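You operate a simulated robot arm through the tools that you are given. There is no shell and no other tool. Be economical: measure what you need, move in short steps, check, and stop when the job is done.

You are at the controls of a simulated two-armed robot. One attempt, no reset.

TASK
Fill the small can with the green band with its matching drink.
Fine: two doses, none spilt; green is LIME, purple BERRY, orange PEACH; end with the slide at CAN IN; no lid; the drink knob stays. Set down upright: what you pick out.
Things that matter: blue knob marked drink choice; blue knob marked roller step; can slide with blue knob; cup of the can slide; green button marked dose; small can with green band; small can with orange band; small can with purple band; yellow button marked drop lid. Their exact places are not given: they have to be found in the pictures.

It is judged by the outcome, as a careful person would: the job done as asked, and still so three seconds after it is handed in. It fails if anything else is knocked over, pushed out of place, dropped, spilled or broken. Lids that push on must go on centred and level and be pressed home; caps that screw on are set level and turned clockwise until they are tight.

THE ROBOT
Two 7-joint arms with fingered hands on one trunk, on a base that drives. Base frame: it is fixed to the floor where the robot stands at the start and does not move with it; the origin is under the middle of the robot, x ahead of it, y to its left, z up. Readings come in m, rad, newtons and seconds.
The left shoulder is at the start at [0.115, 0.17, 1.117], the right one opposite. With the tool pointing down near the work surface each hand reaches from about 0.38 to 0.82 m from the robot's upright axis, wherever it stands, measured 20 degrees to its own side. Places, roughly: blue knob marked drink choice [0.8, 0.4, 1]; blue knob marked roller step [0.7, 0.6, 1]; can slide with blue knob [0.7, 0.3, 0.9]; cup of the can slide [0.7, 0.3, 0.9]; green button marked dose [0.7, 0.4, 1]; yellow button marked drop lid [0.7, 0.5, 1]. Payload 4 kg a hand.
The TCP of each hand is the grasp point between the finger pads, 0.026 m short of the fingertips. In the tool frame z runs along the fingers and y along their closing line. Largest opening 0.132 m; the body of the gripper starts 0.073 m behind the TCP. The gripper is a hand of 4 fingers: y runs from the thumb to the fingers, the wrist lies at [0, 0, -0.224] in the tool frame, and closing takes about 1.5 s.
Orientation is told as [roll, pitch, yaw] about the base's x, y, z axes, in that order, counted from this pose: with the fingers straight down and closing along the base's y, the tool's x points along the base's -x, its y along +y and its z along -z.

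THE INTERFACE
- The arms move only by the tool apply_moves. It takes "left_motion", "right_motion" or both (then of equal length, played together; a hand with none holds still); each is a list of rows, each a list of 7 numbers: the shift along the tool's x, y, z in units of 40 mm (1.0 is 40 mm), then the turn, a rotation vector about the tool's x, y, z in units of 5 degrees (1.0 is 5 degrees), then the gripper command, from -1 (shut) to 1 (fully open), values between in proportion. In form: [[x, y, z, ax, ay, az, fingers], ...]. A call has 1 to 20 rows; each row shifts and turns the commanded pose from where the row before left it, along the tool's axes as they then stand. A call with a number of a shift or a turn outside -1 to 1 is refused whole. Rows are played at 5 a second. More than 0.05 m and 0.15 rad between two rows, or a gripper value outside its range, and nothing of the call is played. A pose out of reach is approached as far as the arm can. The call stops where the force on the tool passes 50 N (or 10 N more than at its start, if that is more) or the arm is blocked; 0.2 s more then pass. The fingers move at their own pace (about 0.108 m/s each) and stop on an object; they squeeze with about 33 N. The grip force told is the motor's: it shows also when the fingers shut on nothing. Time passes only in rows, and 0.2 s behind the last, so rows that do not move let the fingers close. It gives the time, the measured TCP pose, the force on the tool (base axes), the opening and the grip force at its end, in the units of the frame above (readings bear some noise), with the torque about the TCP (base axes, N m) and any sound that the robot's microphone picked up, and new pictures: "pictures" is both (left out), scene, wrist or none (wrist: the cameras of the hands that moved).
- Cameras (640 x 400 px; columns grow to the right, rows downward): "scene" is now at [0.2148, 0.0258, 1.3375]; the picture's right is [0.33, -0.95, 0.00], its down [-0.18, -0.06, -0.98] and it looks along [0.93, 0.32, -0.19] (base axes); focal length 214 px, centre (320, 200). "left" rides on the left gripper at [-0.073, 0.006, -0.094] in its tool frame; the picture's right is [-0.08, -1.00, 0.00], its down [0.78, -0.06, -0.62] and it looks along [0.62, -0.05, 0.79] (tool axes); focal length 230 px, centre (320, 200). "right" rides on the right gripper at [0.073, 0.006, -0.093] in its tool frame; the picture's right is [-0.08, 1.00, 0.00], its down [-0.78, -0.06, -0.62] and it looks along [-0.62, -0.05, 0.79] (tool axes); focal length 230 px, centre (320, 200).
- raise_lower(by): slides the trunk up (or, below 0, down) by that many m; the arms and the scene camera ride with it, the base frame stays. It gives what a move gives, with no picture.
- roll_base(legs): drives the robot by 1 to 6 legs, each [ahead, left, turn to the left] in m, m and rad, along the robot's own axes; the way and the turn of a leg run together, so that a leg with both is an arc; at most 1.5 m and 3.142 rad a leg. The arms and the cameras ride along, it lands a little off, and it stops where it bumps. It gives what a move gives, and a new picture of the scene camera.
- set_grasp(shape, hand): the hand has 4 fingers and takes this shape, open, in about a second: jaw (thumb against the fingers, like two jaws); tri (thumb and two fingers); tip (a fingertip pinch); poke (one finger out to press); point (the index stretched); flat (the hand flat); cup (the hand cupped); fist (a fist). The gripper value then closes the fingers along that shape, each until it touches; the sizes above hold for jaw. It gives what a move gives, with no picture.
- pan_tilt(pan, tilt): turns the head with the scene camera to pan (to the left, within 1.396 rad either way) and tilt (down, from -0.506 to 1.204), counted from straight ahead of the robot. It gives what a move gives, and a new picture of the scene camera.
- pixel_to_xyz(camera, pixels): for up to 12 pixels [column, row] of the newest picture of that camera ("zoom" is the newest enlarged one), the place [x, y, z] in the base frame of the surface seen there, good to about 0.002 m, but the place of the scene camera against the robot may be out by one fixed shift of up to 0.012 m in any direction. No time passes.
- enlarge(camera, box): a new picture of the part [left, top, right, bottom] of that camera's present view, enlarged. No time passes.
- hand_in(): hands the job in; it is judged then, once.

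Work in short steps. Measure before you move; look again where a grasp or a placing could have gone wrong, and mend it. You have 80 turns and 260 pictures in all, those below and enlarged ones among them. Open the grippers and draw the arms clear of the work before you hand the job in, unless the task says otherwise; then end with one line.

The tools are called after "Call:" as name(argument=value, ...) on one line, values as JSON. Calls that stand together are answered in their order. apply_moves: Moves the arms, as the interface text tells. Its arguments: {"type":"object","properties":{"left_motion":{"type":"array"},"right_motion":{"type":"array"},"pictures":{"type":"string","enum":["both","scene","wrist","none"]}},"required":[]} The other tools are called the same way: raise_lower (by) slides the trunk up or down; set_grasp (shape, hand) gives the hand a shape; roll_base (legs) drives the base; pan_tilt (pan, tilt) turns the head that bears the scene camera; pixel_to_xyz (camera, pixels) gives the place of the surface under pixels of a picture; enlarge (camera, box) takes an enlarged picture of a part of a camera's view; hand_in () hands the job in.

At the start:

```text
time_s: 0.0
left_ee_pos: [0.4031, 0.5009, 1.3633]
left_orientation: [0.006, -0.004, 0.0]
left_ft_force: [0.0, 0.7, -0.1]
left_wrist_torque: [0.01, 0.01, -0.01]
left_gripper_width: 0.1317
left_grasp_force: 0.2
left_shape: jaw
right_ee_pos: [0.3881, -0.0215, 1.32]
right_orientation: [-0.001, -0.001, 0.002]
right_ft_force: [-0.3, 0.0, 0.2]
right_wrist_torque: [0.0, 0.03, 0.04]
right_gripper_width: 0.132
right_grasp_force: 0.1
right_shape: jaw
trunk travel left (down, up): [-0.133, 0.218]
robot x, y, heading: [-0.0007, -0.0019, -0.003]
head pan, tilt: [0.332, 0.192]
```

scene: 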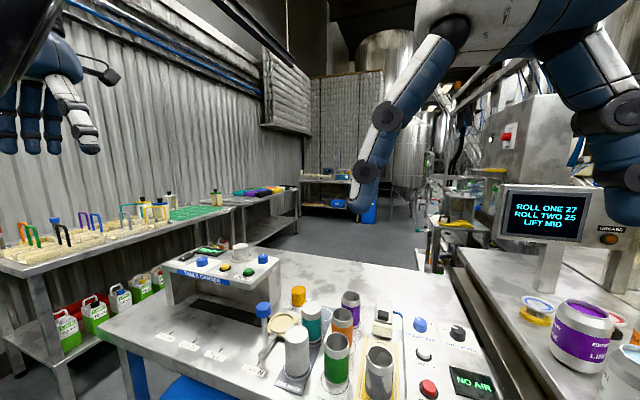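
right: 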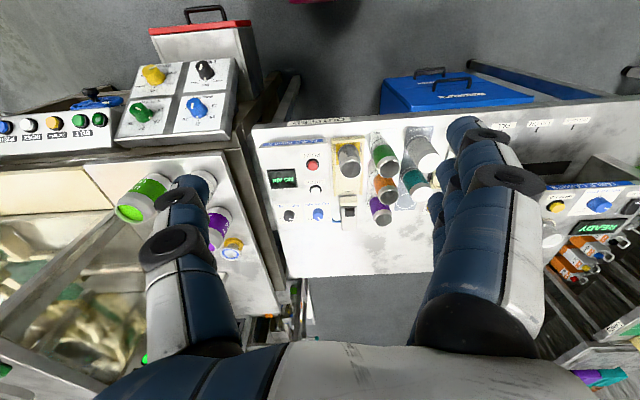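
left: 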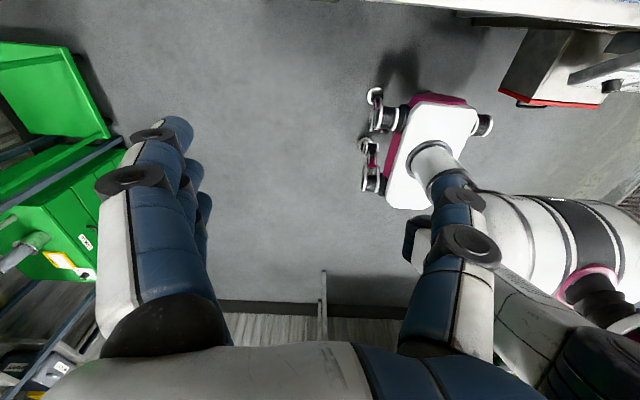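

The scene shows the table canner at (220,270) and cans at (290-380,310-370). I tilt the head down toward them and enlarge.

Call:
pan_tilt(pan=0.45, tilt=0.6)

Call:
enlarge(camera="scene", box=[160, 60, 480, 260])

```text
time_s: 0.9
left_ee_pos: [0.4029, 0.5004, 1.3639]
left_orientation: [0.005, -0.005, 0.0]
left_ft_force: [-0.4, 0.3, 0.8]
left_wrist_torque: [-0.01, 0.0, 0.0]
left_gripper_width: 0.1318
left_grasp_force: 0.1
left_shape: jaw
right_ee_pos: [0.3888, -0.0224, 1.3201]
right_orientation: [0.0, 0.0, -0.001]
right_ft_force: [0.3, -0.1, -0.6]
right_wrist_torque: [0.0, -0.04, 0.05]
right_gripper_width: 0.1319
right_grasp_force: 0.0
right_shape: jaw
trunk travel left (down, up): [-0.133, 0.218]
robot x, y, heading: [0.0006, 0.0009, -0.004]
head pan, tilt: [0.45, 0.6]
```

scene: 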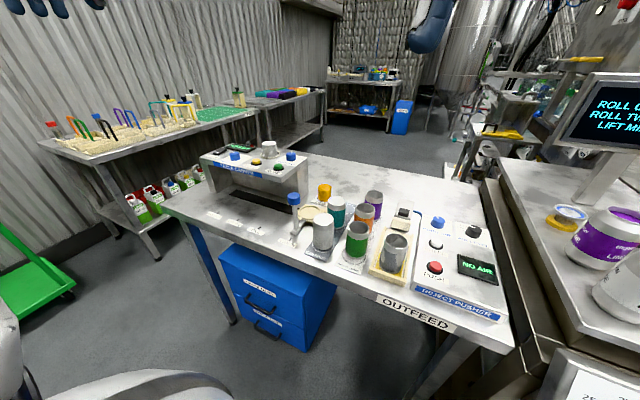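

```text
2.00 times, centred on (320, 160) of scene
```

zoom: 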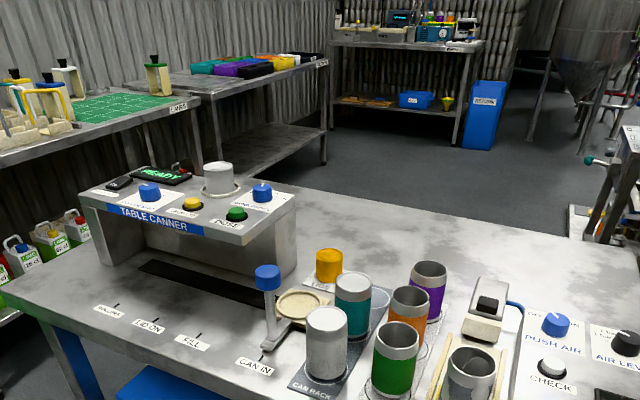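

The canner and cans are visible; I enlarge the panel and the can group to read labels, and measure afterwards.

Call:
enlarge(camera="scene", box=[190, 130, 318, 210])

Call:
enlarge(camera="scene", box=[280, 180, 424, 270])

Call:
pixel_to_xyz(camera="scene", pixels=[[290, 156], [278, 167], [256, 161], [235, 155], [294, 198], [310, 212], [357, 230], [357, 247], [395, 250], [323, 232], [365, 214], [285, 240]])

```text
5.00 times, centred on (254, 170) of scene
```

zoom: 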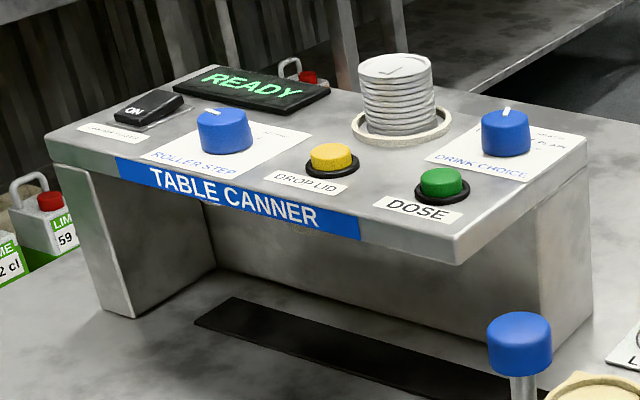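

```text
4.44 times, centred on (352, 225) of scene
```

zoom: 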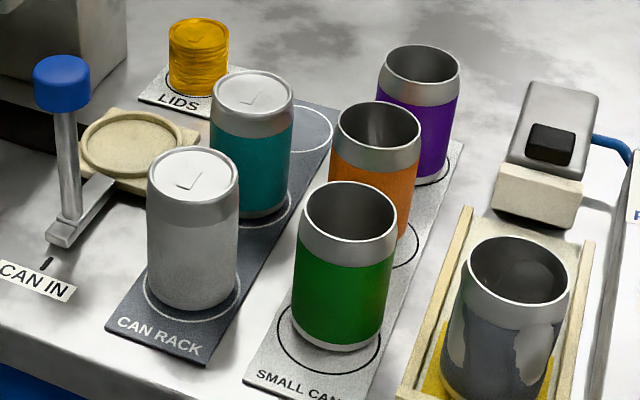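

```text
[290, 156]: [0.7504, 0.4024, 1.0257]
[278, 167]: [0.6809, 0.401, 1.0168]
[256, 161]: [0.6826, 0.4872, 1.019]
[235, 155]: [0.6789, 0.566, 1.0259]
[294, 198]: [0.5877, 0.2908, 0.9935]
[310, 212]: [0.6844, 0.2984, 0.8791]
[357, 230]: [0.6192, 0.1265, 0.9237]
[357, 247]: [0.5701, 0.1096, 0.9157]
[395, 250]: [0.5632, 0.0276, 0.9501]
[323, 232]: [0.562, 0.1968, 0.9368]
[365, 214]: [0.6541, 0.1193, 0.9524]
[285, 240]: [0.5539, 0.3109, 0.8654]
```

The Drink-choice knob reading isn't legible. I zoom further on it and the display.

Call:
enlarge(camera="scene", box=[272, 144, 312, 169])

Call:
enlarge(camera="scene", box=[210, 140, 266, 175])

Call:
raise_lower(by=0.2)

Call:
pan_tilt(pan=0.45, tilt=0.85)

Call:
enlarge(camera="scene", box=[220, 100, 316, 160])

```text
16.00 times, centred on (292, 156) of scene
```

zoom: 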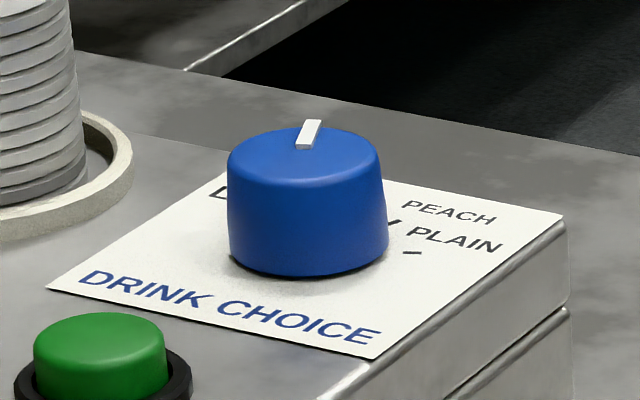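

```text
11.43 times, centred on (238, 158) of scene
```

zoom: 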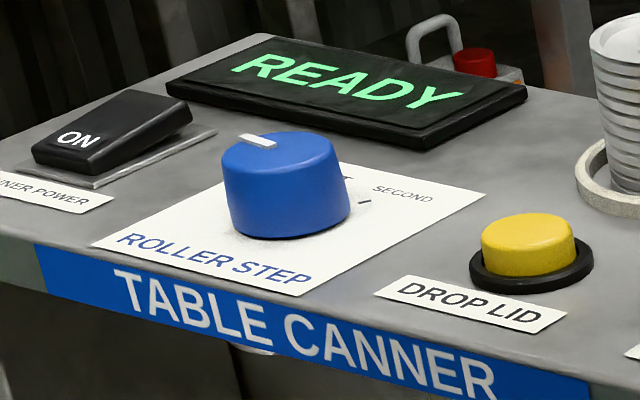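

```text
time_s: 3.0
left_ee_pos: [0.4028, 0.4989, 1.5631]
left_orientation: [0.006, -0.003, 0.0]
left_ft_force: [-0.4, -0.5, 0.3]
left_wrist_torque: [-0.02, 0.02, 0.01]
left_gripper_width: 0.1319
left_grasp_force: 0.1
left_shape: jaw
right_ee_pos: [0.3891, -0.0235, 1.5204]
right_orientation: [0.0, -0.003, 0.0]
right_ft_force: [-0.5, 0.7, 0.0]
right_wrist_torque: [-0.03, -0.02, 0.02]
right_gripper_width: 0.1317
right_grasp_force: 0.0
right_shape: jaw
trunk travel left (down, up): [-0.333, 0.018]
robot x, y, heading: [0.0014, 0.0003, 0.003]
head pan, tilt: [0.45, 0.6]
```

```text
time_s: 3.8
left_ee_pos: [0.4036, 0.4995, 1.5641]
left_orientation: [0.004, -0.004, 0.001]
left_ft_force: [-0.2, -0.4, 0.2]
left_wrist_torque: [0.02, -0.01, 0.03]
left_gripper_width: 0.132
left_grasp_force: 0.1
left_shape: jaw
right_ee_pos: [0.3893, -0.0223, 1.5209]
right_orientation: [0.001, 0.001, 0.0]
right_ft_force: [-0.1, -0.6, 0.2]
right_wrist_torque: [0.0, -0.03, -0.03]
right_gripper_width: 0.1318
right_grasp_force: 0.0
right_shape: jaw
trunk travel left (down, up): [-0.333, 0.018]
robot x, y, heading: [0.0021, 0.0029, -0.001]
head pan, tilt: [0.45, 0.85]
```

scene: 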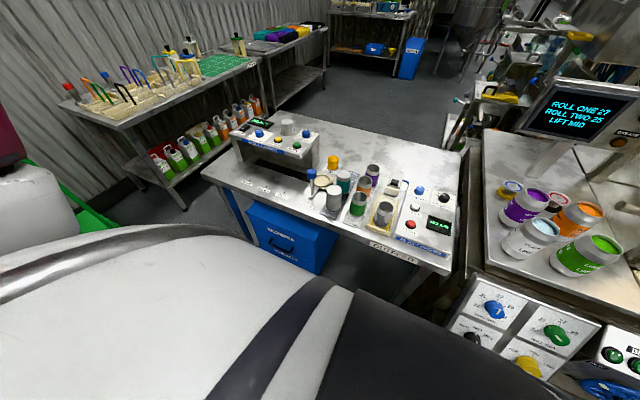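

```text
6.67 times, centred on (268, 130) of scene
```

zoom: 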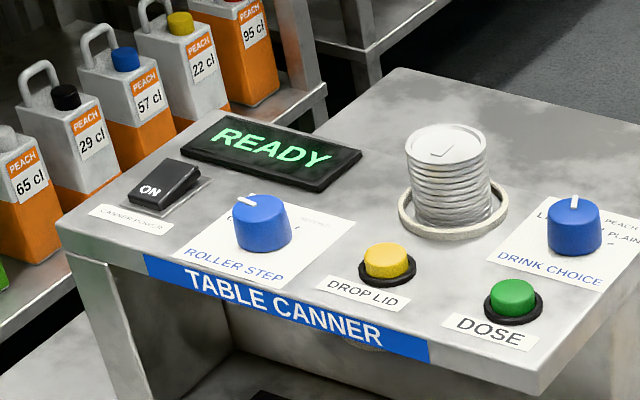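

Call:
enlarge(camera="scene", box=[292, 122, 324, 142])

Call:
enlarge(camera="scene", box=[296, 145, 424, 225])

```text
16.00 times, centred on (308, 132) of scene
```

zoom: 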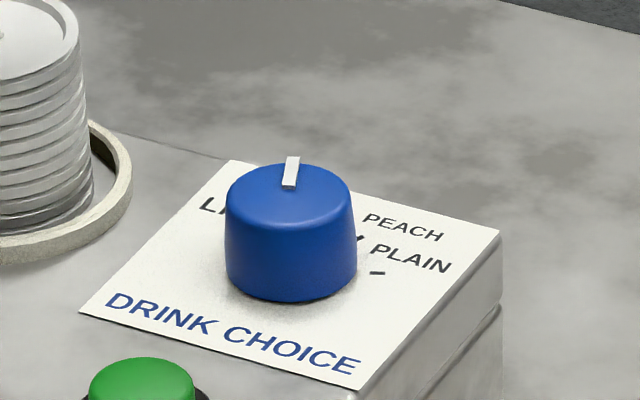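

```text
5.00 times, centred on (360, 185) of scene
```

zoom: 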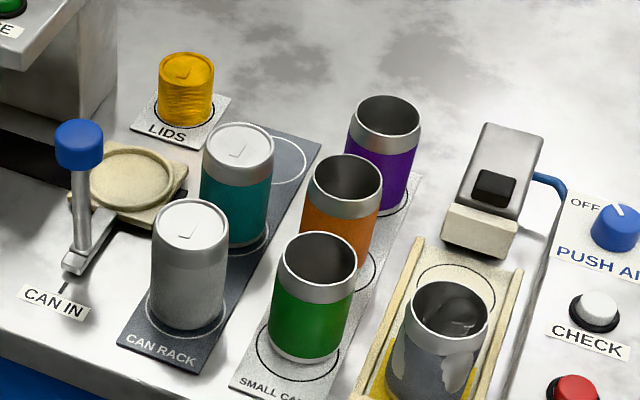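

The dial's pointer lies at the second-from-left spot, but the labels to its left are hidden. I tilt the left hand so that its wrist camera looks straight down onto the panel.

Call:
apply_moves(left_motion=[[0, 0, 0, 0, -0.95, 0, 1], [0, 0, 0, 0, -0.95, 0, 1], [0, 0, 0, 0, -0.95, 0, 1], [0, 0, 0, 0, -0.95, 0, 1], [0, 0, 0, 0, -0.95, 0, 1], [0, 0, 0, 0, -0.95, 0, 1], [0, 0, 0, 0, -0.95, 0, 1], [0, 0, 0, 0, -0.95, 0, 1], [-0.26, -0.25, 1, 0, 0, 0, 1], [-0.26, -0.25, 1, 0, 0, 0, 1], [-0.26, -0.25, 1, 0, 0, 0, 1], [-0.26, -0.25, 1, 0, 0, 0, 1], [-0.26, -0.25, 1, 0, 0, 0, 1], [-0.26, -0.25, 1, 0, 0, 0, 1], [-0.26, -0.25, 1, 0, 0, 0, 1], [-0.26, -0.25, 1, 0, 0, 0, 1], [-0.26, -0.25, 1, 0, 0, 0, 1]])

```text
time_s: 7.4
left_ee_pos: [0.7033, 0.411, 1.3387]
left_orientation: [0.006, -0.664, -0.003]
left_ft_force: [0.1, 0.5, -0.7]
left_wrist_torque: [0.02, 0.0, 0.03]
left_gripper_width: 0.1319
left_grasp_force: 0.0
left_shape: jaw
right_ee_pos: [0.3907, -0.0217, 1.5194]
right_orientation: [0.0, 0.001, -0.001]
right_ft_force: [1.0, 0.2, 0.5]
right_wrist_torque: [0.0, 0.03, 0.02]
right_gripper_width: 0.1318
right_grasp_force: 0.0
right_shape: jaw
trunk travel left (down, up): [-0.333, 0.018]
robot x, y, heading: [0.0005, 0.0022, -0.003]
head pan, tilt: [0.45, 0.85]
```

scene: 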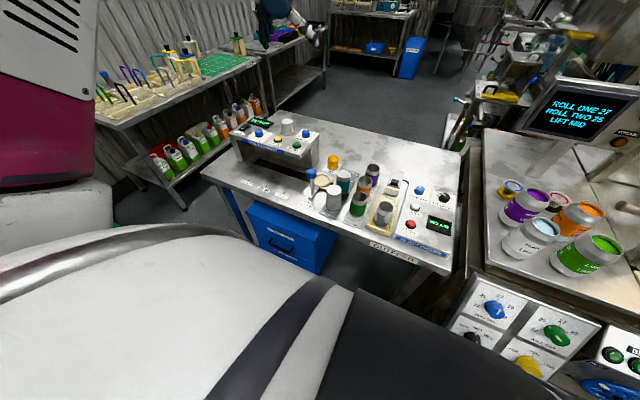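
left: 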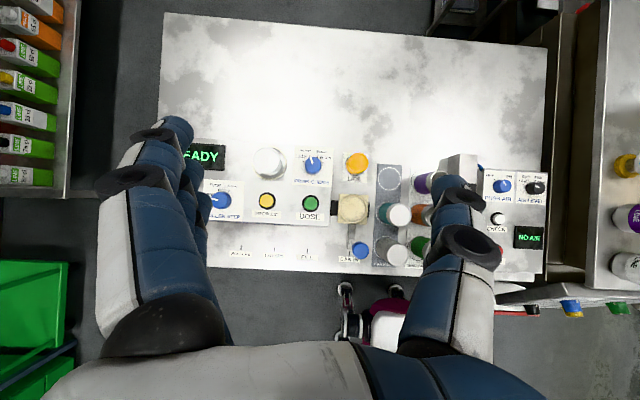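

The wrist camera now looks down on the table; I enlarge the drink knob at (312,165) and the slide/cans.

Call:
enlarge(camera="left", box=[280, 145, 344, 185])

Call:
enlarge(camera="left", box=[190, 140, 446, 300])

Call:
pixel_to_xyz(camera="left", pixels=[[312, 164], [310, 203], [354, 208], [360, 250], [419, 243], [310, 258]])

```text
10.00 times, centred on (312, 165) of left
```

zoom: 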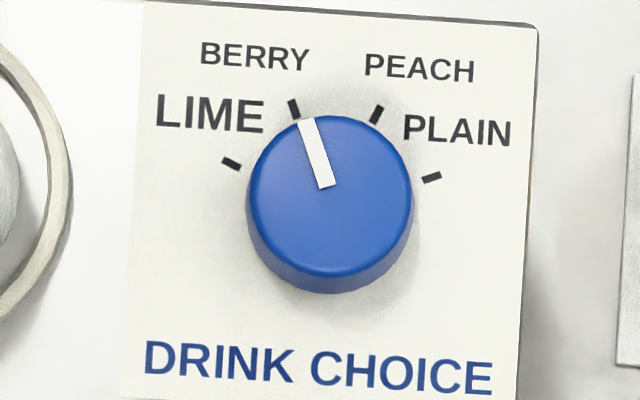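

```text
2.50 times, centred on (318, 220) of left
```

zoom: 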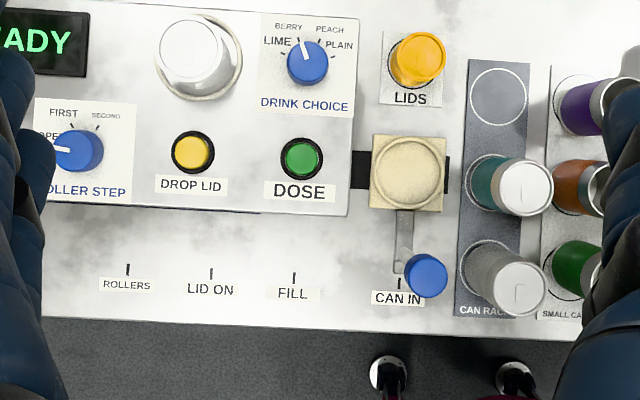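

```text
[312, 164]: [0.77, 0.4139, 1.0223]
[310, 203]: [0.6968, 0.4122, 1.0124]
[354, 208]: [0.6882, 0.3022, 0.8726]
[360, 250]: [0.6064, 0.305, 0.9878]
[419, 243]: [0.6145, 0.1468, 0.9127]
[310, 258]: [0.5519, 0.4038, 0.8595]
```

The drink knob points to BERRY, so it must be turned one notch (~47°) counter-clockwise to LIME. I measure the panel, lid stack, knob and label marks.

Call:
pixel_to_xyz(camera="left", pixels=[[268, 158], [268, 178], [327, 185], [303, 183], [313, 161], [313, 170], [306, 167], [319, 167], [350, 251], [308, 250], [360, 252], [334, 207]])

Call:
enlarge(camera="left", box=[290, 180, 434, 270])

```text
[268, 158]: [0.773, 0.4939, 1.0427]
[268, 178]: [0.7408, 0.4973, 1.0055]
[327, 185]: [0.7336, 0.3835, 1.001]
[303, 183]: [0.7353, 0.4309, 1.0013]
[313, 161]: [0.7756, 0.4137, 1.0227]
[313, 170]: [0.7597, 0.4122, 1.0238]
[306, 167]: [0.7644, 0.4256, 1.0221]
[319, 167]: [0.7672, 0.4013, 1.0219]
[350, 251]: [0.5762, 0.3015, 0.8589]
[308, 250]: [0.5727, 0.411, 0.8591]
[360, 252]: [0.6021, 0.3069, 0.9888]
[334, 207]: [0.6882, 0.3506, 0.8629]
```

```text
4.44 times, centred on (362, 225) of left
```

zoom: 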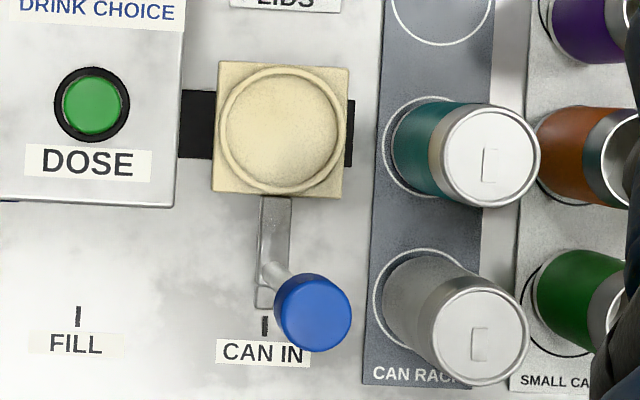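

Knob axis ≈(0.769, 0.413), panel z≈1.001, knob top ≈1.023. I bring the left hand upright above the knob, yawed −24° and partly open, stopping ~7 cm above grasp height.

Call:
apply_moves(left_motion=[[0, 0, 0, 0, 0.95, 0, -0.05], [0, 0, 0, 0, 0.95, 0, -0.05], [0, 0, 0, 0, 0.95, 0, -0.05], [0, 0, 0, 0, 0.95, 0, -0.05], [0, 0, 0, 0, 0.95, 0, -0.05], [0, 0, 0, 0, 0.95, 0, -0.05], [0, 0, 0, 0, 0.95, 0, -0.05], [0, 0, 0, 0, 0.95, 0, -0.05], [-0.82, 0.02, 1, 0, 0, 0, -0.05], [-0.82, 0.02, 1, 0, 0, 0.96, -0.05], [0, 0, 1, 0, 0, 0.96, -0.05], [0, 0, 1, 0, 0, 0.96, -0.05], [0, 0, 1, 0, 0, 0.96, -0.05], [0, 0, 0.5, 0, 0, 0.96, -0.05], [0, 0, 0, 0, 0, 0, -0.05]])

Call:
enlarge(camera="scene", box=[210, 90, 370, 190])

```text
refused: row 9 steps farther than a row can; nothing moved
```

```text
4.00 times, centred on (290, 140) of scene
```

zoom: 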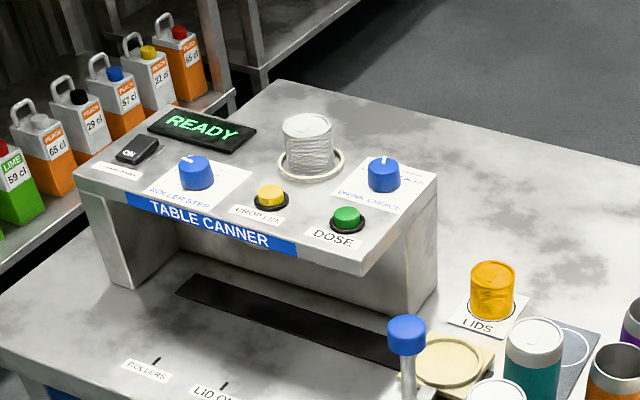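

Row 9 stepped too far (combined 52 mm); I spread the shift over more rows.

Call:
apply_moves(left_motion=[[0, 0, 0, 0, 0.95, 0, -0.05], [0, 0, 0, 0, 0.95, 0, -0.05], [0, 0, 0, 0, 0.95, 0, -0.05], [0, 0, 0, 0, 0.95, 0, -0.05], [0, 0, 0, 0, 0.95, 0, -0.05], [0, 0, 0, 0, 0.95, 0, -0.05], [0, 0, 0, 0, 0.95, 0, -0.05], [0, 0, 0, 0, 0.95, 0, -0.05], [-0.82, 0.02, 0.3, 0, 0, 0, -0.05], [-0.82, 0.02, 0.3, 0, 0, 0, -0.05], [0, 0, 0.9, 0, 0, 0.96, -0.05], [0, 0, 1, 0, 0, 0.96, -0.05], [0, 0, 1, 0, 0, 0.96, -0.05], [0, 0, 1, 0, 0, 0.96, -0.05], [0, 0, 1, 0, 0, 0.96, -0.05], [0, 0, 0, 0, 0, 0, -0.05]])

Call:
enlarge(camera="scene", box=[210, 90, 370, 190])

```text
time_s: 10.8
left_ee_pos: [0.6713, 0.3745, 1.0896]
left_orientation: [0.004, -0.002, -0.421]
left_ft_force: [-0.4, 0.1, -0.3]
left_wrist_torque: [0.03, 0.02, 0.04]
left_gripper_width: 0.0633
left_grasp_force: 0.2
left_shape: jaw
left hand out of reach, approached as far as the arm can: row 6, 7, 8, 9, 10
right_ee_pos: [0.3887, -0.0238, 1.5201]
right_orientation: [0.0, -0.003, 0.001]
right_ft_force: [-0.2, -0.2, -0.2]
right_wrist_torque: [0.0, 0.01, -0.02]
right_gripper_width: 0.1319
right_grasp_force: 0.1
right_shape: jaw
trunk travel left (down, up): [-0.333, 0.018]
robot x, y, heading: [-0.001, 0.0007, 0.004]
head pan, tilt: [0.45, 0.85]
```

scene: 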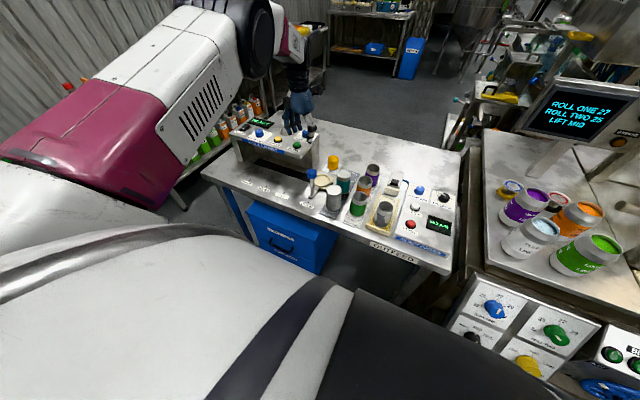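
left: 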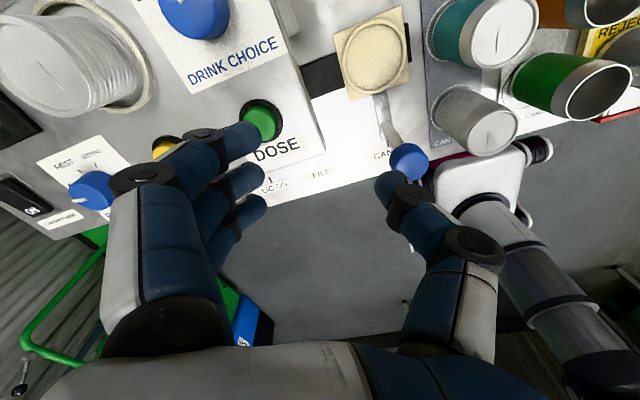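

```text
4.00 times, centred on (290, 140) of scene
```

zoom: 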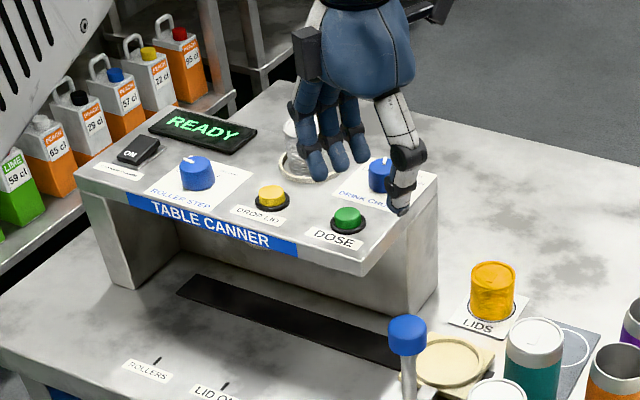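

The knob is just beyond upright reach (0.87 m). I lift the hand, restore yaw, then drive left ~0.2 m and slightly ahead and lower the trunk.

Call:
apply_moves(left_motion=[[0, 0, -1, 0, 0, 0, -0.05], [0, 0, -1, 0, 0, 0, -0.05], [0, 0, -1, 0, 0, 0, -0.05], [0, 0, -1, 0, 0, 0, -0.05], [0, 0, -1, 0, 0, 0, -0.05], [0, 0, -1, 0, 0, 0, -0.05], [0.7, 0, -0.5, 0, 0, 0, -0.05], [1, 0, 0, 0, 0, 0, -0.05], [1, 0, 0, 0, 0, 0, -0.05], [1, 0, 0, 0, 0, 0, -0.05]], pictures="none")

Call:
roll_base(legs=[[0, 0.2, 0], [0.06, 0, 0]])

```text
time_s: 13.0
left_ee_pos: [0.523, 0.43, 1.348]
left_orientation: [0.006, -0.002, -0.42]
left_ft_force: [-0.3, -0.4, -0.8]
left_wrist_torque: [-0.01, 0.0, -0.03]
left_gripper_width: 0.0631
left_grasp_force: 0.1
left_shape: jaw
left hand out of reach, approached as far as the arm can: row 5, 6
right_ee_pos: [0.3878, -0.0233, 1.5206]
right_orientation: [0.002, -0.001, 0.0]
right_ft_force: [0.1, 0.8, 0.0]
right_wrist_torque: [-0.01, -0.03, 0.0]
right_gripper_width: 0.1318
right_grasp_force: 0.1
right_shape: jaw
trunk travel left (down, up): [-0.333, 0.018]
robot x, y, heading: [-0.0024, -0.0024, -0.0]
head pan, tilt: [0.45, 0.85]
```

```text
time_s: 16.0
left_ee_pos: [0.5837, 0.6338, 1.3465]
left_orientation: [0.006, 0.0, -0.419]
left_ft_force: [0.3, -0.6, -0.1]
left_wrist_torque: [-0.02, 0.03, -0.02]
left_gripper_width: 0.0635
left_grasp_force: 0.1
left_shape: jaw
right_ee_pos: [0.448, 0.1806, 1.5196]
right_orientation: [0.0, 0.0, 0.001]
right_ft_force: [0.3, 1.0, -0.6]
right_wrist_torque: [0.01, 0.01, -0.03]
right_gripper_width: 0.132
right_grasp_force: 0.1
right_shape: jaw
trunk travel left (down, up): [-0.333, 0.018]
robot x, y, heading: [0.0571, 0.2008, 0.0]
head pan, tilt: [0.45, 0.85]
```

scene: 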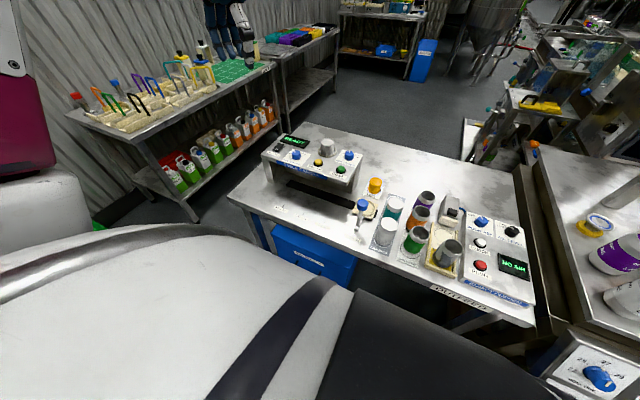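

Drive was fine (robot at 0.057, 0.201). Lower the trunk 0.13 and re-aim the head.

Call:
raise_lower(by=-0.13)

Call:
pan_tilt(pan=0.05, tilt=0.85)

```text
time_s: 17.6
left_ee_pos: [0.5808, 0.6336, 1.2185]
left_orientation: [0.004, -0.002, -0.42]
left_ft_force: [0.1, -0.1, 0.5]
left_wrist_torque: [-0.01, -0.04, 0.0]
left_gripper_width: 0.0634
left_grasp_force: 0.0
left_shape: jaw
right_ee_pos: [0.4463, 0.1815, 1.3915]
right_orientation: [-0.001, 0.0, -0.001]
right_ft_force: [-0.6, 1.2, 0.8]
right_wrist_torque: [-0.02, -0.02, 0.04]
right_gripper_width: 0.132
right_grasp_force: 0.0
right_shape: jaw
trunk travel left (down, up): [-0.203, 0.148]
robot x, y, heading: [0.0598, 0.2018, 0.002]
head pan, tilt: [0.45, 0.85]
```

```text
time_s: 18.4
left_ee_pos: [0.5831, 0.6338, 1.217]
left_orientation: [0.007, 0.002, -0.419]
left_ft_force: [0.2, -0.5, -0.1]
left_wrist_torque: [0.02, -0.06, -0.01]
left_gripper_width: 0.0633
left_grasp_force: 0.1
left_shape: jaw
right_ee_pos: [0.4461, 0.1804, 1.3911]
right_orientation: [0.0, 0.0, 0.001]
right_ft_force: [0.4, 0.3, 0.9]
right_wrist_torque: [0.0, 0.0, 0.01]
right_gripper_width: 0.132
right_grasp_force: 0.1
right_shape: jaw
trunk travel left (down, up): [-0.203, 0.148]
robot x, y, heading: [0.0544, 0.205, 0.002]
head pan, tilt: [0.051, 0.85]
```

scene: 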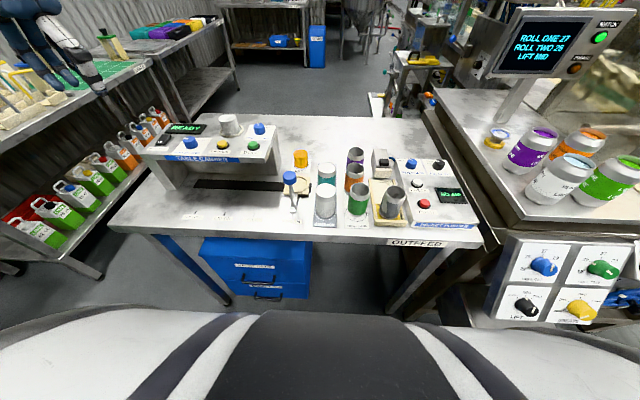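

I move the left hand horizontally over the knob (769, 413) and down to z≈1.11.

Call:
apply_moves(left_motion=[[-0.8125, -0.394, 0, 0, 0, 0, -0.05], [-0.8125, -0.394, 0, 0, 0, 0, -0.05], [-0.8125, -0.394, 0, 0, 0, 0, -0.05], [-0.8125, -0.394, 0, 0, 0, 0, -0.05], [-0.8125, -0.394, 0, 0, 0, 0, -0.05], [-0.8125, -0.394, 0, 0, 0, 0, -0.05], [-0.8125, -0.394, 0, 0, 0, 0, -0.05], [-0.8125, -0.394, 0, 0, 0, 0, -0.05], [0, 0, 0.9, 0, 0, 0, -0.05], [0, 0, 0.9, 0, 0, 0, -0.05], [0, 0, 0.8, 0, 0, 0, -0.05], [0, 0, 0, 0, 0, 0, -0.05]])

Call:
enlarge(camera="scene", box=[190, 80, 318, 160])

```text
time_s: 21.0
left_ee_pos: [0.7765, 0.4111, 1.1107]
left_orientation: [0.005, -0.001, -0.42]
left_ft_force: [0.8, -0.2, -0.2]
left_wrist_torque: [-0.01, -0.02, 0.01]
left_gripper_width: 0.0633
left_grasp_force: 0.0
left_shape: jaw
left hand out of reach, approached as far as the arm can: row 8, 9, 10, 11
right_ee_pos: [0.4475, 0.1801, 1.3895]
right_orientation: [0.003, -0.002, -0.001]
right_ft_force: [-0.5, -0.6, 0.1]
right_wrist_torque: [0.0, -0.03, 0.0]
right_gripper_width: 0.1319
right_grasp_force: 0.1
right_shape: jaw
trunk travel left (down, up): [-0.203, 0.148]
robot x, y, heading: [0.0595, 0.2052, -0.003]
head pan, tilt: [0.051, 0.85]
```

scene: 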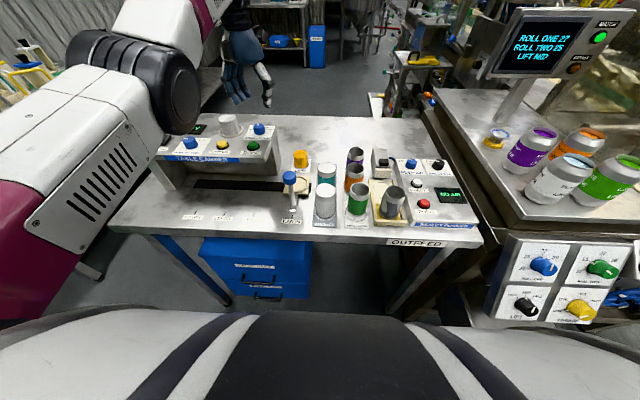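
left: 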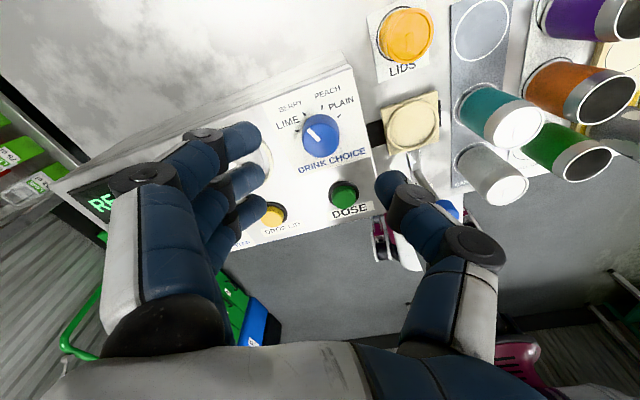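

```text
5.00 times, centred on (254, 120) of scene
```

zoom: 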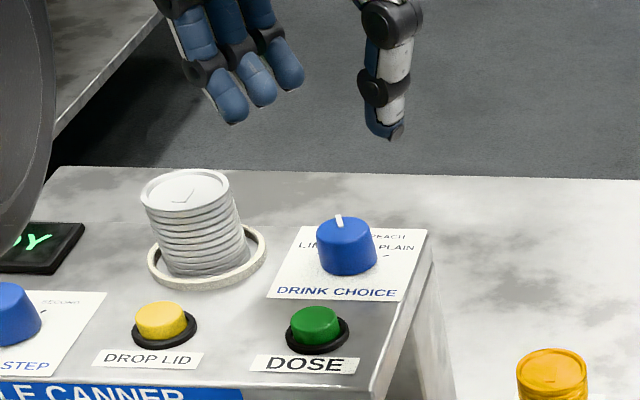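

The knob top appears at (320,133), matching where the tool axis falls (~(320,131)). I verify by measuring knob points.

Call:
pixel_to_xyz(camera="left", pixels=[[320, 118], [320, 145], [306, 132], [334, 132], [320, 132]])

Call:
enlarge(camera="left", box=[256, 90, 384, 170])

```text
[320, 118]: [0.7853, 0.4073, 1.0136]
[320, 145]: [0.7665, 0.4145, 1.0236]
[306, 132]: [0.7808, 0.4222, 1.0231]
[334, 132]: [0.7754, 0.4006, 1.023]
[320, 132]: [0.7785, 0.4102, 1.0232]
```

```text
5.00 times, centred on (320, 130) of left
```

zoom: 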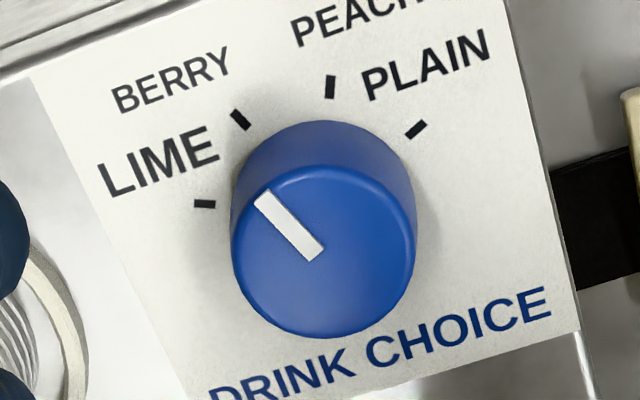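

The knob-top centre is ≈(0.7715, 0.412), 5 mm nearer than TCP. I correct and descend most of the way.

Call:
apply_moves(left_motion=[[0.13, -0.03, 0.5, 0, 0, 0, -0.05], [0, 0, 0.6, 0, 0, 0, -0.05], [0, 0, 0.5, 0, 0, 0, -0.05], [0, 0, 0, 0, 0, 0, -0.05]], pictures="wrist")

Call:
enlarge(camera="scene", box=[190, 80, 318, 160])

```text
time_s: 22.0
left_ee_pos: [0.7869, 0.4122, 1.0497]
left_orientation: [0.006, 0.001, -0.421]
left_ft_force: [0.1, 0.0, -0.1]
left_wrist_torque: [0.01, 0.03, 0.02]
left_gripper_width: 0.0632
left_grasp_force: 0.1
left_shape: jaw
left hand out of reach, approached as far as the arm can: row 1, 3
right_ee_pos: [0.4466, 0.1813, 1.3896]
right_orientation: [0.001, 0.0, 0.0]
right_ft_force: [-0.1, -0.6, -0.6]
right_wrist_torque: [-0.01, 0.0, -0.04]
right_gripper_width: 0.1317
right_grasp_force: 0.1
right_shape: jaw
trunk travel left (down, up): [-0.203, 0.148]
robot x, y, heading: [0.057, 0.2064, -0.001]
head pan, tilt: [0.051, 0.85]
```

left: 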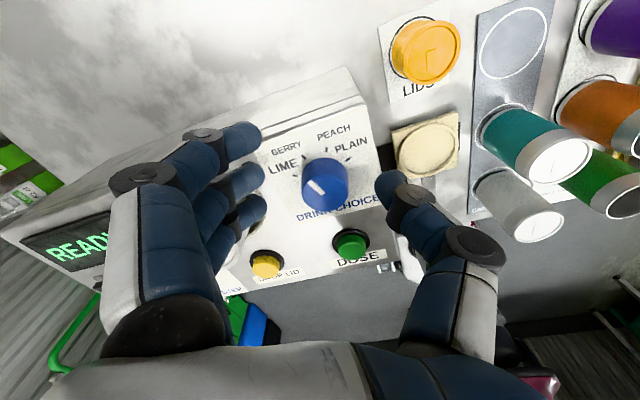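

```text
5.00 times, centred on (254, 120) of scene
```

zoom: 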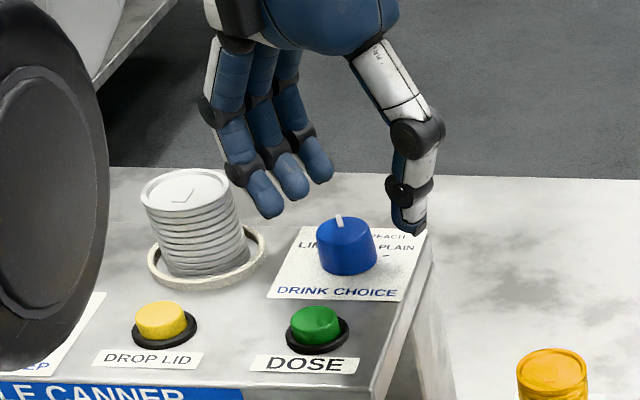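

TCP drifted to x=0.787 (commanded pose was beyond reach). I pull back ~16 mm and check the reading.

Call:
apply_moves(left_motion=[[0.37, -0.16, -0.2, 0, 0, 0, -0.05], [0, 0, 0, 0, 0, 0, -0.05]], pictures="none")

```text
time_s: 22.6
left_ee_pos: [0.7859, 0.4123, 1.0594]
left_orientation: [0.005, 0.001, -0.419]
left_ft_force: [-0.9, -0.1, -0.3]
left_wrist_torque: [-0.02, 0.0, -0.01]
left_gripper_width: 0.0634
left_grasp_force: 0.0
left_shape: jaw
left hand out of reach, approached as far as the arm can: row 1
right_ee_pos: [0.4468, 0.1802, 1.3896]
right_orientation: [0.001, 0.0, 0.0]
right_ft_force: [0.9, 0.2, 0.0]
right_wrist_torque: [-0.01, -0.02, -0.01]
right_gripper_width: 0.1317
right_grasp_force: 0.0
right_shape: jaw
trunk travel left (down, up): [-0.203, 0.148]
robot x, y, heading: [0.0596, 0.2012, 0.0]
head pan, tilt: [0.051, 0.85]
```

Wrist seems near a joint limit with the shoulder this low; I raise the trunk 0.13 (hand rides up), then re-descend.

Call:
raise_lower(by=0.13)

Call:
apply_moves(left_motion=[[0, 0, 0.6, 0, 0, 0, -0.05], [0, 0, 0.6, 0, 0, 0, -0.05], [0, 0, 0.6, 0, 0, 0, -0.05], [0, 0, 0, 0, 0, 0, -0.05]], pictures="none")

```text
time_s: 24.2
left_ee_pos: [0.7722, 0.4126, 1.2449]
left_orientation: [0.038, -0.073, -0.421]
left_ft_force: [0.0, -0.2, -0.1]
left_wrist_torque: [0.0, 0.05, -0.03]
left_gripper_width: 0.0634
left_grasp_force: 0.0
left_shape: jaw
right_ee_pos: [0.4471, 0.1798, 1.5206]
right_orientation: [-0.001, 0.0, 0.0]
right_ft_force: [-0.3, -0.2, -0.1]
right_wrist_torque: [0.01, -0.02, -0.02]
right_gripper_width: 0.1319
right_grasp_force: 0.0
right_shape: jaw
trunk travel left (down, up): [-0.333, 0.018]
robot x, y, heading: [0.0606, 0.202, -0.001]
head pan, tilt: [0.051, 0.85]
```

```text
time_s: 25.2
left_ee_pos: [0.7832, 0.4126, 1.173]
left_orientation: [0.038, -0.073, -0.421]
left_ft_force: [0.1, -0.3, 0.9]
left_wrist_torque: [-0.02, 0.01, -0.02]
left_gripper_width: 0.0633
left_grasp_force: 0.0
left_shape: jaw
left hand out of reach, approached as far as the arm can: row 2
right_ee_pos: [0.4478, 0.1803, 1.5209]
right_orientation: [-0.001, 0.001, 0.0]
right_ft_force: [0.4, -0.5, 0.3]
right_wrist_torque: [0.01, -0.04, -0.01]
right_gripper_width: 0.132
right_grasp_force: 0.3
right_shape: jaw
trunk travel left (down, up): [-0.333, 0.018]
robot x, y, heading: [0.0586, 0.2061, -0.003]
head pan, tilt: [0.051, 0.85]
```

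The hand picked up a slight tilt. I correct tilt and swing yaw back to 0 in place, to see whether that frees the wrist.

Call:
apply_moves(left_motion=[[0.3, 0, 0, 0.74, 0.59, 0, -0.05], [0, 0, 0, 0, 0, -0.96, -0.05], [0, 0, 0, 0, 0, -0.96, -0.05], [0, 0, 0, 0, 0, -0.96, -0.05], [0, 0, 0, 0, 0, -0.96, -0.05], [0, 0, 0, 0, 0, -0.96, -0.05], [0, 0, 0.5, 0, 0, 0, -0.05], [0, 0, 0.5, 0, 0, 0, -0.05], [0, 0, 0, 0, 0, 0, -0.05]], pictures="none")

```text
time_s: 27.2
left_ee_pos: [0.7686, 0.4164, 1.1359]
left_orientation: [-0.034, -0.011, -0.002]
left_ft_force: [0.5, 0.3, -0.7]
left_wrist_torque: [0.01, 0.0, -0.01]
left_gripper_width: 0.0632
left_grasp_force: 0.0
left_shape: jaw
left hand out of reach, approached as far as the arm can: row 6
right_ee_pos: [0.4476, 0.1798, 1.5193]
right_orientation: [0.001, 0.0, 0.0]
right_ft_force: [0.5, -0.1, 0.1]
right_wrist_torque: [-0.01, 0.0, 0.01]
right_gripper_width: 0.1321
right_grasp_force: 0.1
right_shape: jaw
trunk travel left (down, up): [-0.333, 0.018]
robot x, y, heading: [0.0565, 0.2042, -0.0]
head pan, tilt: [0.051, 0.85]
```

Call:
apply_moves(left_motion=[[0, 0, 0, -0.39, 0.13, 0, -0.05], [0, 0, 0.6, 0, 0, 0, -0.05], [0, 0, 0.6, 0, 0, 0, -0.05], [0, 0, 0, 0, 0, 0, -0.05]], pictures="wrist")

```text
time_s: 28.2
left_ee_pos: [0.7699, 0.4175, 1.0853]
left_orientation: [0.001, 0.0, -0.003]
left_ft_force: [-0.7, 0.6, 0.6]
left_wrist_torque: [0.0, 0.02, 0.02]
left_gripper_width: 0.0631
left_grasp_force: 0.0
left_shape: jaw
right_ee_pos: [0.4481, 0.1812, 1.5207]
right_orientation: [-0.001, 0.0, 0.0]
right_ft_force: [0.1, 0.4, 0.0]
right_wrist_torque: [0.02, 0.01, 0.01]
right_gripper_width: 0.1319
right_grasp_force: 0.1
right_shape: jaw
trunk travel left (down, up): [-0.333, 0.018]
robot x, y, heading: [0.0601, 0.201, -0.003]
head pan, tilt: [0.051, 0.85]
```

left: 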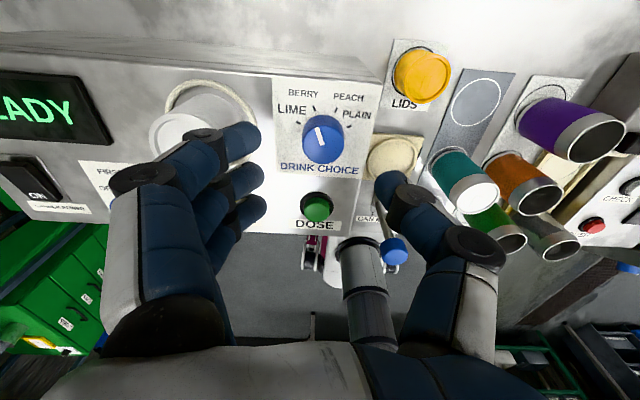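

Now reachable with yaw 0; knob top at (323,141) matches the tool axis. I fine-centre, narrow the opening and descend to z≈1.034.

Call:
apply_moves(left_motion=[[-0.04, -0.12, 0, 0, 0, 0, -0.22], [0, 0, 0.5, 0, 0, 0, -0.22], [0, 0, 0.5, 0, 0, 0, -0.22], [0, 0, 0.27, 0, 0, 0, -0.22], [0, 0, 0, 0, 0, 0, -0.22]], pictures="wrist")

Call:
enlarge(camera="scene", box=[190, 100, 318, 180])

```text
time_s: 29.4
left_ee_pos: [0.7676, 0.4106, 1.0332]
left_orientation: [0.002, 0.003, -0.002]
left_ft_force: [0.1, 0.2, 0.3]
left_wrist_torque: [0.0, 0.04, -0.03]
left_gripper_width: 0.0525
left_grasp_force: 0.2
left_shape: jaw
right_ee_pos: [0.4483, 0.18, 1.5201]
right_orientation: [0.001, -0.001, 0.001]
right_ft_force: [-0.1, 0.4, -0.6]
right_wrist_torque: [-0.02, 0.01, -0.02]
right_gripper_width: 0.132
right_grasp_force: 0.0
right_shape: jaw
trunk travel left (down, up): [-0.333, 0.018]
robot x, y, heading: [0.0565, 0.2027, -0.002]
head pan, tilt: [0.051, 0.85]
```

left: 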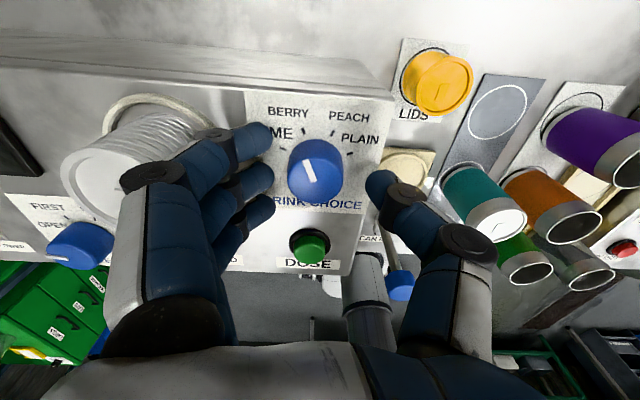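

```text
5.00 times, centred on (254, 140) of scene
```

zoom: 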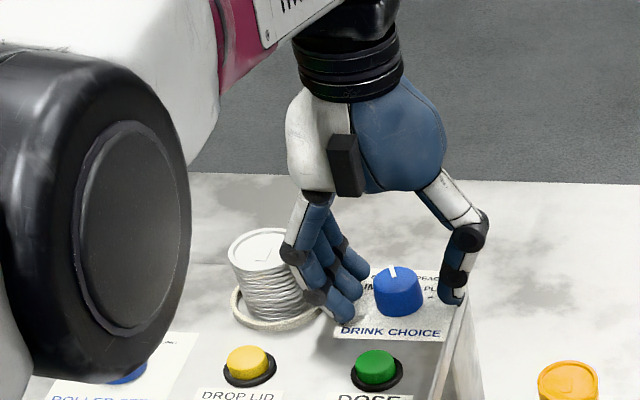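

Fingers straddle the knob, clear of the lid stack. I close on it.

Call:
apply_moves(left_motion=[[0, 0.06, 0, 0, 0, 0, -0.22], [0, 0, 0, 0, 0, 0, -1], [0, 0, 0, 0, 0, 0, -1], [0, 0, 0, 0, 0, 0, -1], [0, 0, 0, 0, 0, 0, -1], [0, 0, 0, 0, 0, 0, -1]], pictures="wrist")

Call:
enlarge(camera="scene", box=[190, 100, 318, 180])

```text
time_s: 30.8
left_ee_pos: [0.7659, 0.4122, 1.0341]
left_orientation: [-0.002, 0.002, -0.001]
left_ft_force: [-0.3, -5.8, -1.3]
left_wrist_torque: [-0.01, -0.01, -0.01]
left_gripper_width: 0.0134
left_grasp_force: 33.2
left_shape: jaw
left hand out of reach, approached as far as the arm can: row 1
right_ee_pos: [0.447, 0.179, 1.521]
right_orientation: [0.0, 0.001, -0.001]
right_ft_force: [-0.1, 0.4, 0.0]
right_wrist_torque: [-0.02, -0.03, 0.01]
right_gripper_width: 0.1318
right_grasp_force: 0.0
right_shape: jaw
trunk travel left (down, up): [-0.333, 0.018]
robot x, y, heading: [0.0567, 0.2054, 0.001]
head pan, tilt: [0.051, 0.85]
```

left: 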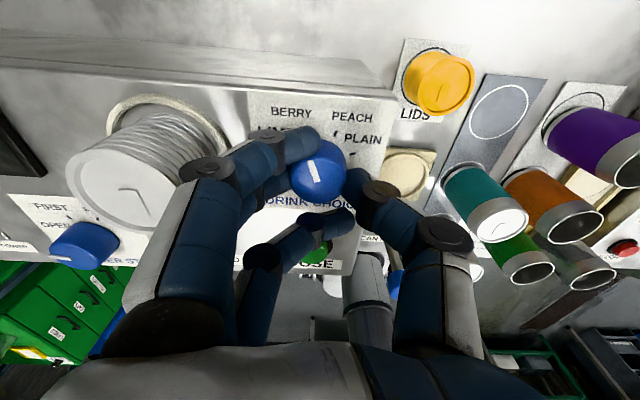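

```text
5.00 times, centred on (254, 140) of scene
```

zoom: 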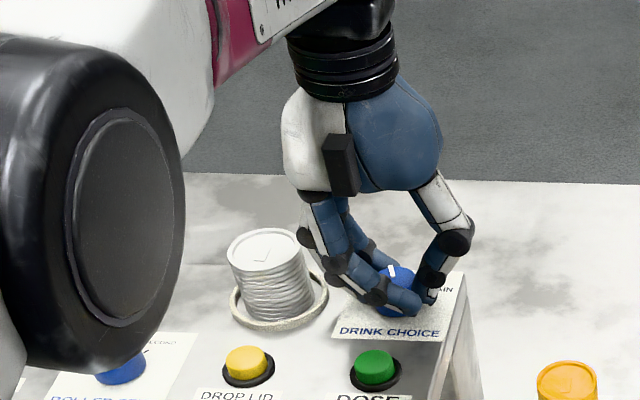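

Two fingers and the thumb hold the knob. I start turning counter-clockwise (24°), watching force.

Call:
apply_moves(left_motion=[[-0.06, 0, 0, 0, 0, -0.8, -1], [-0.04, 0, 0, 0, 0, -0.8, -1], [0, 0, 0, 0, 0, -0.8, -1], [0, 0, 0, 0, 0, -0.8, -1], [0, 0, 0, 0, 0, -0.8, -1], [0, 0, 0, 0, 0, -0.8, -1]], pictures="wrist")

Call:
enlarge(camera="left", box=[240, 80, 400, 180])

```text
time_s: 32.2
left_ee_pos: [0.7672, 0.4123, 1.0341]
left_orientation: [0.002, 0.0, 0.418]
left_ft_force: [2.1, -16.4, -5.0]
left_wrist_torque: [-0.23, 0.0, -0.08]
left_gripper_width: 0.0127
left_grasp_force: 32.9
left_shape: jaw
left hand out of reach, approached as far as the arm can: row 2
right_ee_pos: [0.4479, 0.1772, 1.5207]
right_orientation: [0.001, 0.0, 0.0]
right_ft_force: [-0.5, 0.0, 0.3]
right_wrist_torque: [-0.01, -0.02, 0.0]
right_gripper_width: 0.132
right_grasp_force: 0.0
right_shape: jaw
trunk travel left (down, up): [-0.333, 0.018]
robot x, y, heading: [0.0594, 0.2051, 0.0]
head pan, tilt: [0.051, 0.85]
```

left: 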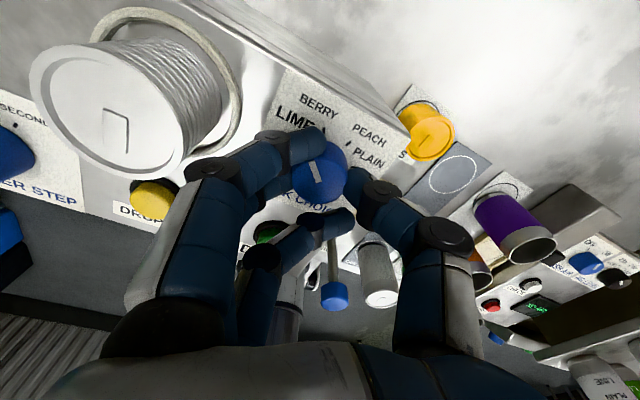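

```text
4.00 times, centred on (320, 130) of left
```

zoom: 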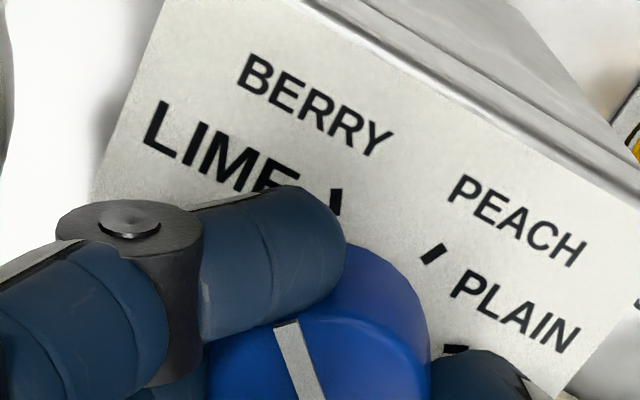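

The knob follows the hand. I turn another ~24°.

Call:
apply_moves(left_motion=[[0, 0, 0, 0, 0, -0.8, -1], [0, 0, 0, 0, 0, -0.8, -1], [0, 0, 0, 0, 0, -0.8, -1], [0, 0, 0, 0, 0, -0.8, -1], [0, 0, 0, 0, 0, -0.8, -1], [0, 0, 0, 0, 0, -0.8, -1]], pictures="wrist")

Call:
enlarge(camera="left", box=[240, 80, 400, 180])

```text
time_s: 33.6
left_ee_pos: [0.7675, 0.4113, 1.0349]
left_orientation: [0.002, -0.002, 0.835]
left_ft_force: [6.3, -19.3, -6.5]
left_wrist_torque: [-0.34, -0.04, -0.27]
left_gripper_width: 0.0128
left_grasp_force: 32.9
left_shape: jaw
right_ee_pos: [0.4488, 0.1775, 1.52]
right_orientation: [0.004, 0.001, 0.0]
right_ft_force: [0.4, -0.3, 0.2]
right_wrist_torque: [0.02, 0.03, 0.03]
right_gripper_width: 0.1319
right_grasp_force: 0.0
right_shape: jaw
trunk travel left (down, up): [-0.333, 0.018]
robot x, y, heading: [0.057, 0.1998, -0.002]
head pan, tilt: [0.051, 0.85]
```

left: 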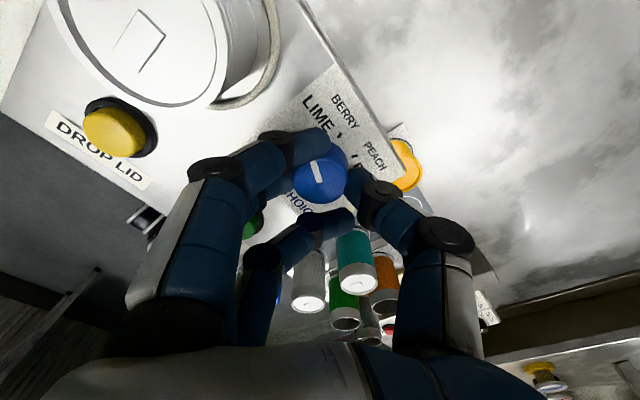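

```text
4.00 times, centred on (320, 130) of left
```

zoom: 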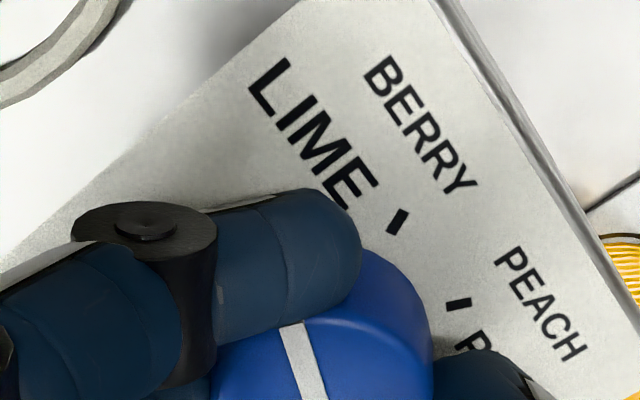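

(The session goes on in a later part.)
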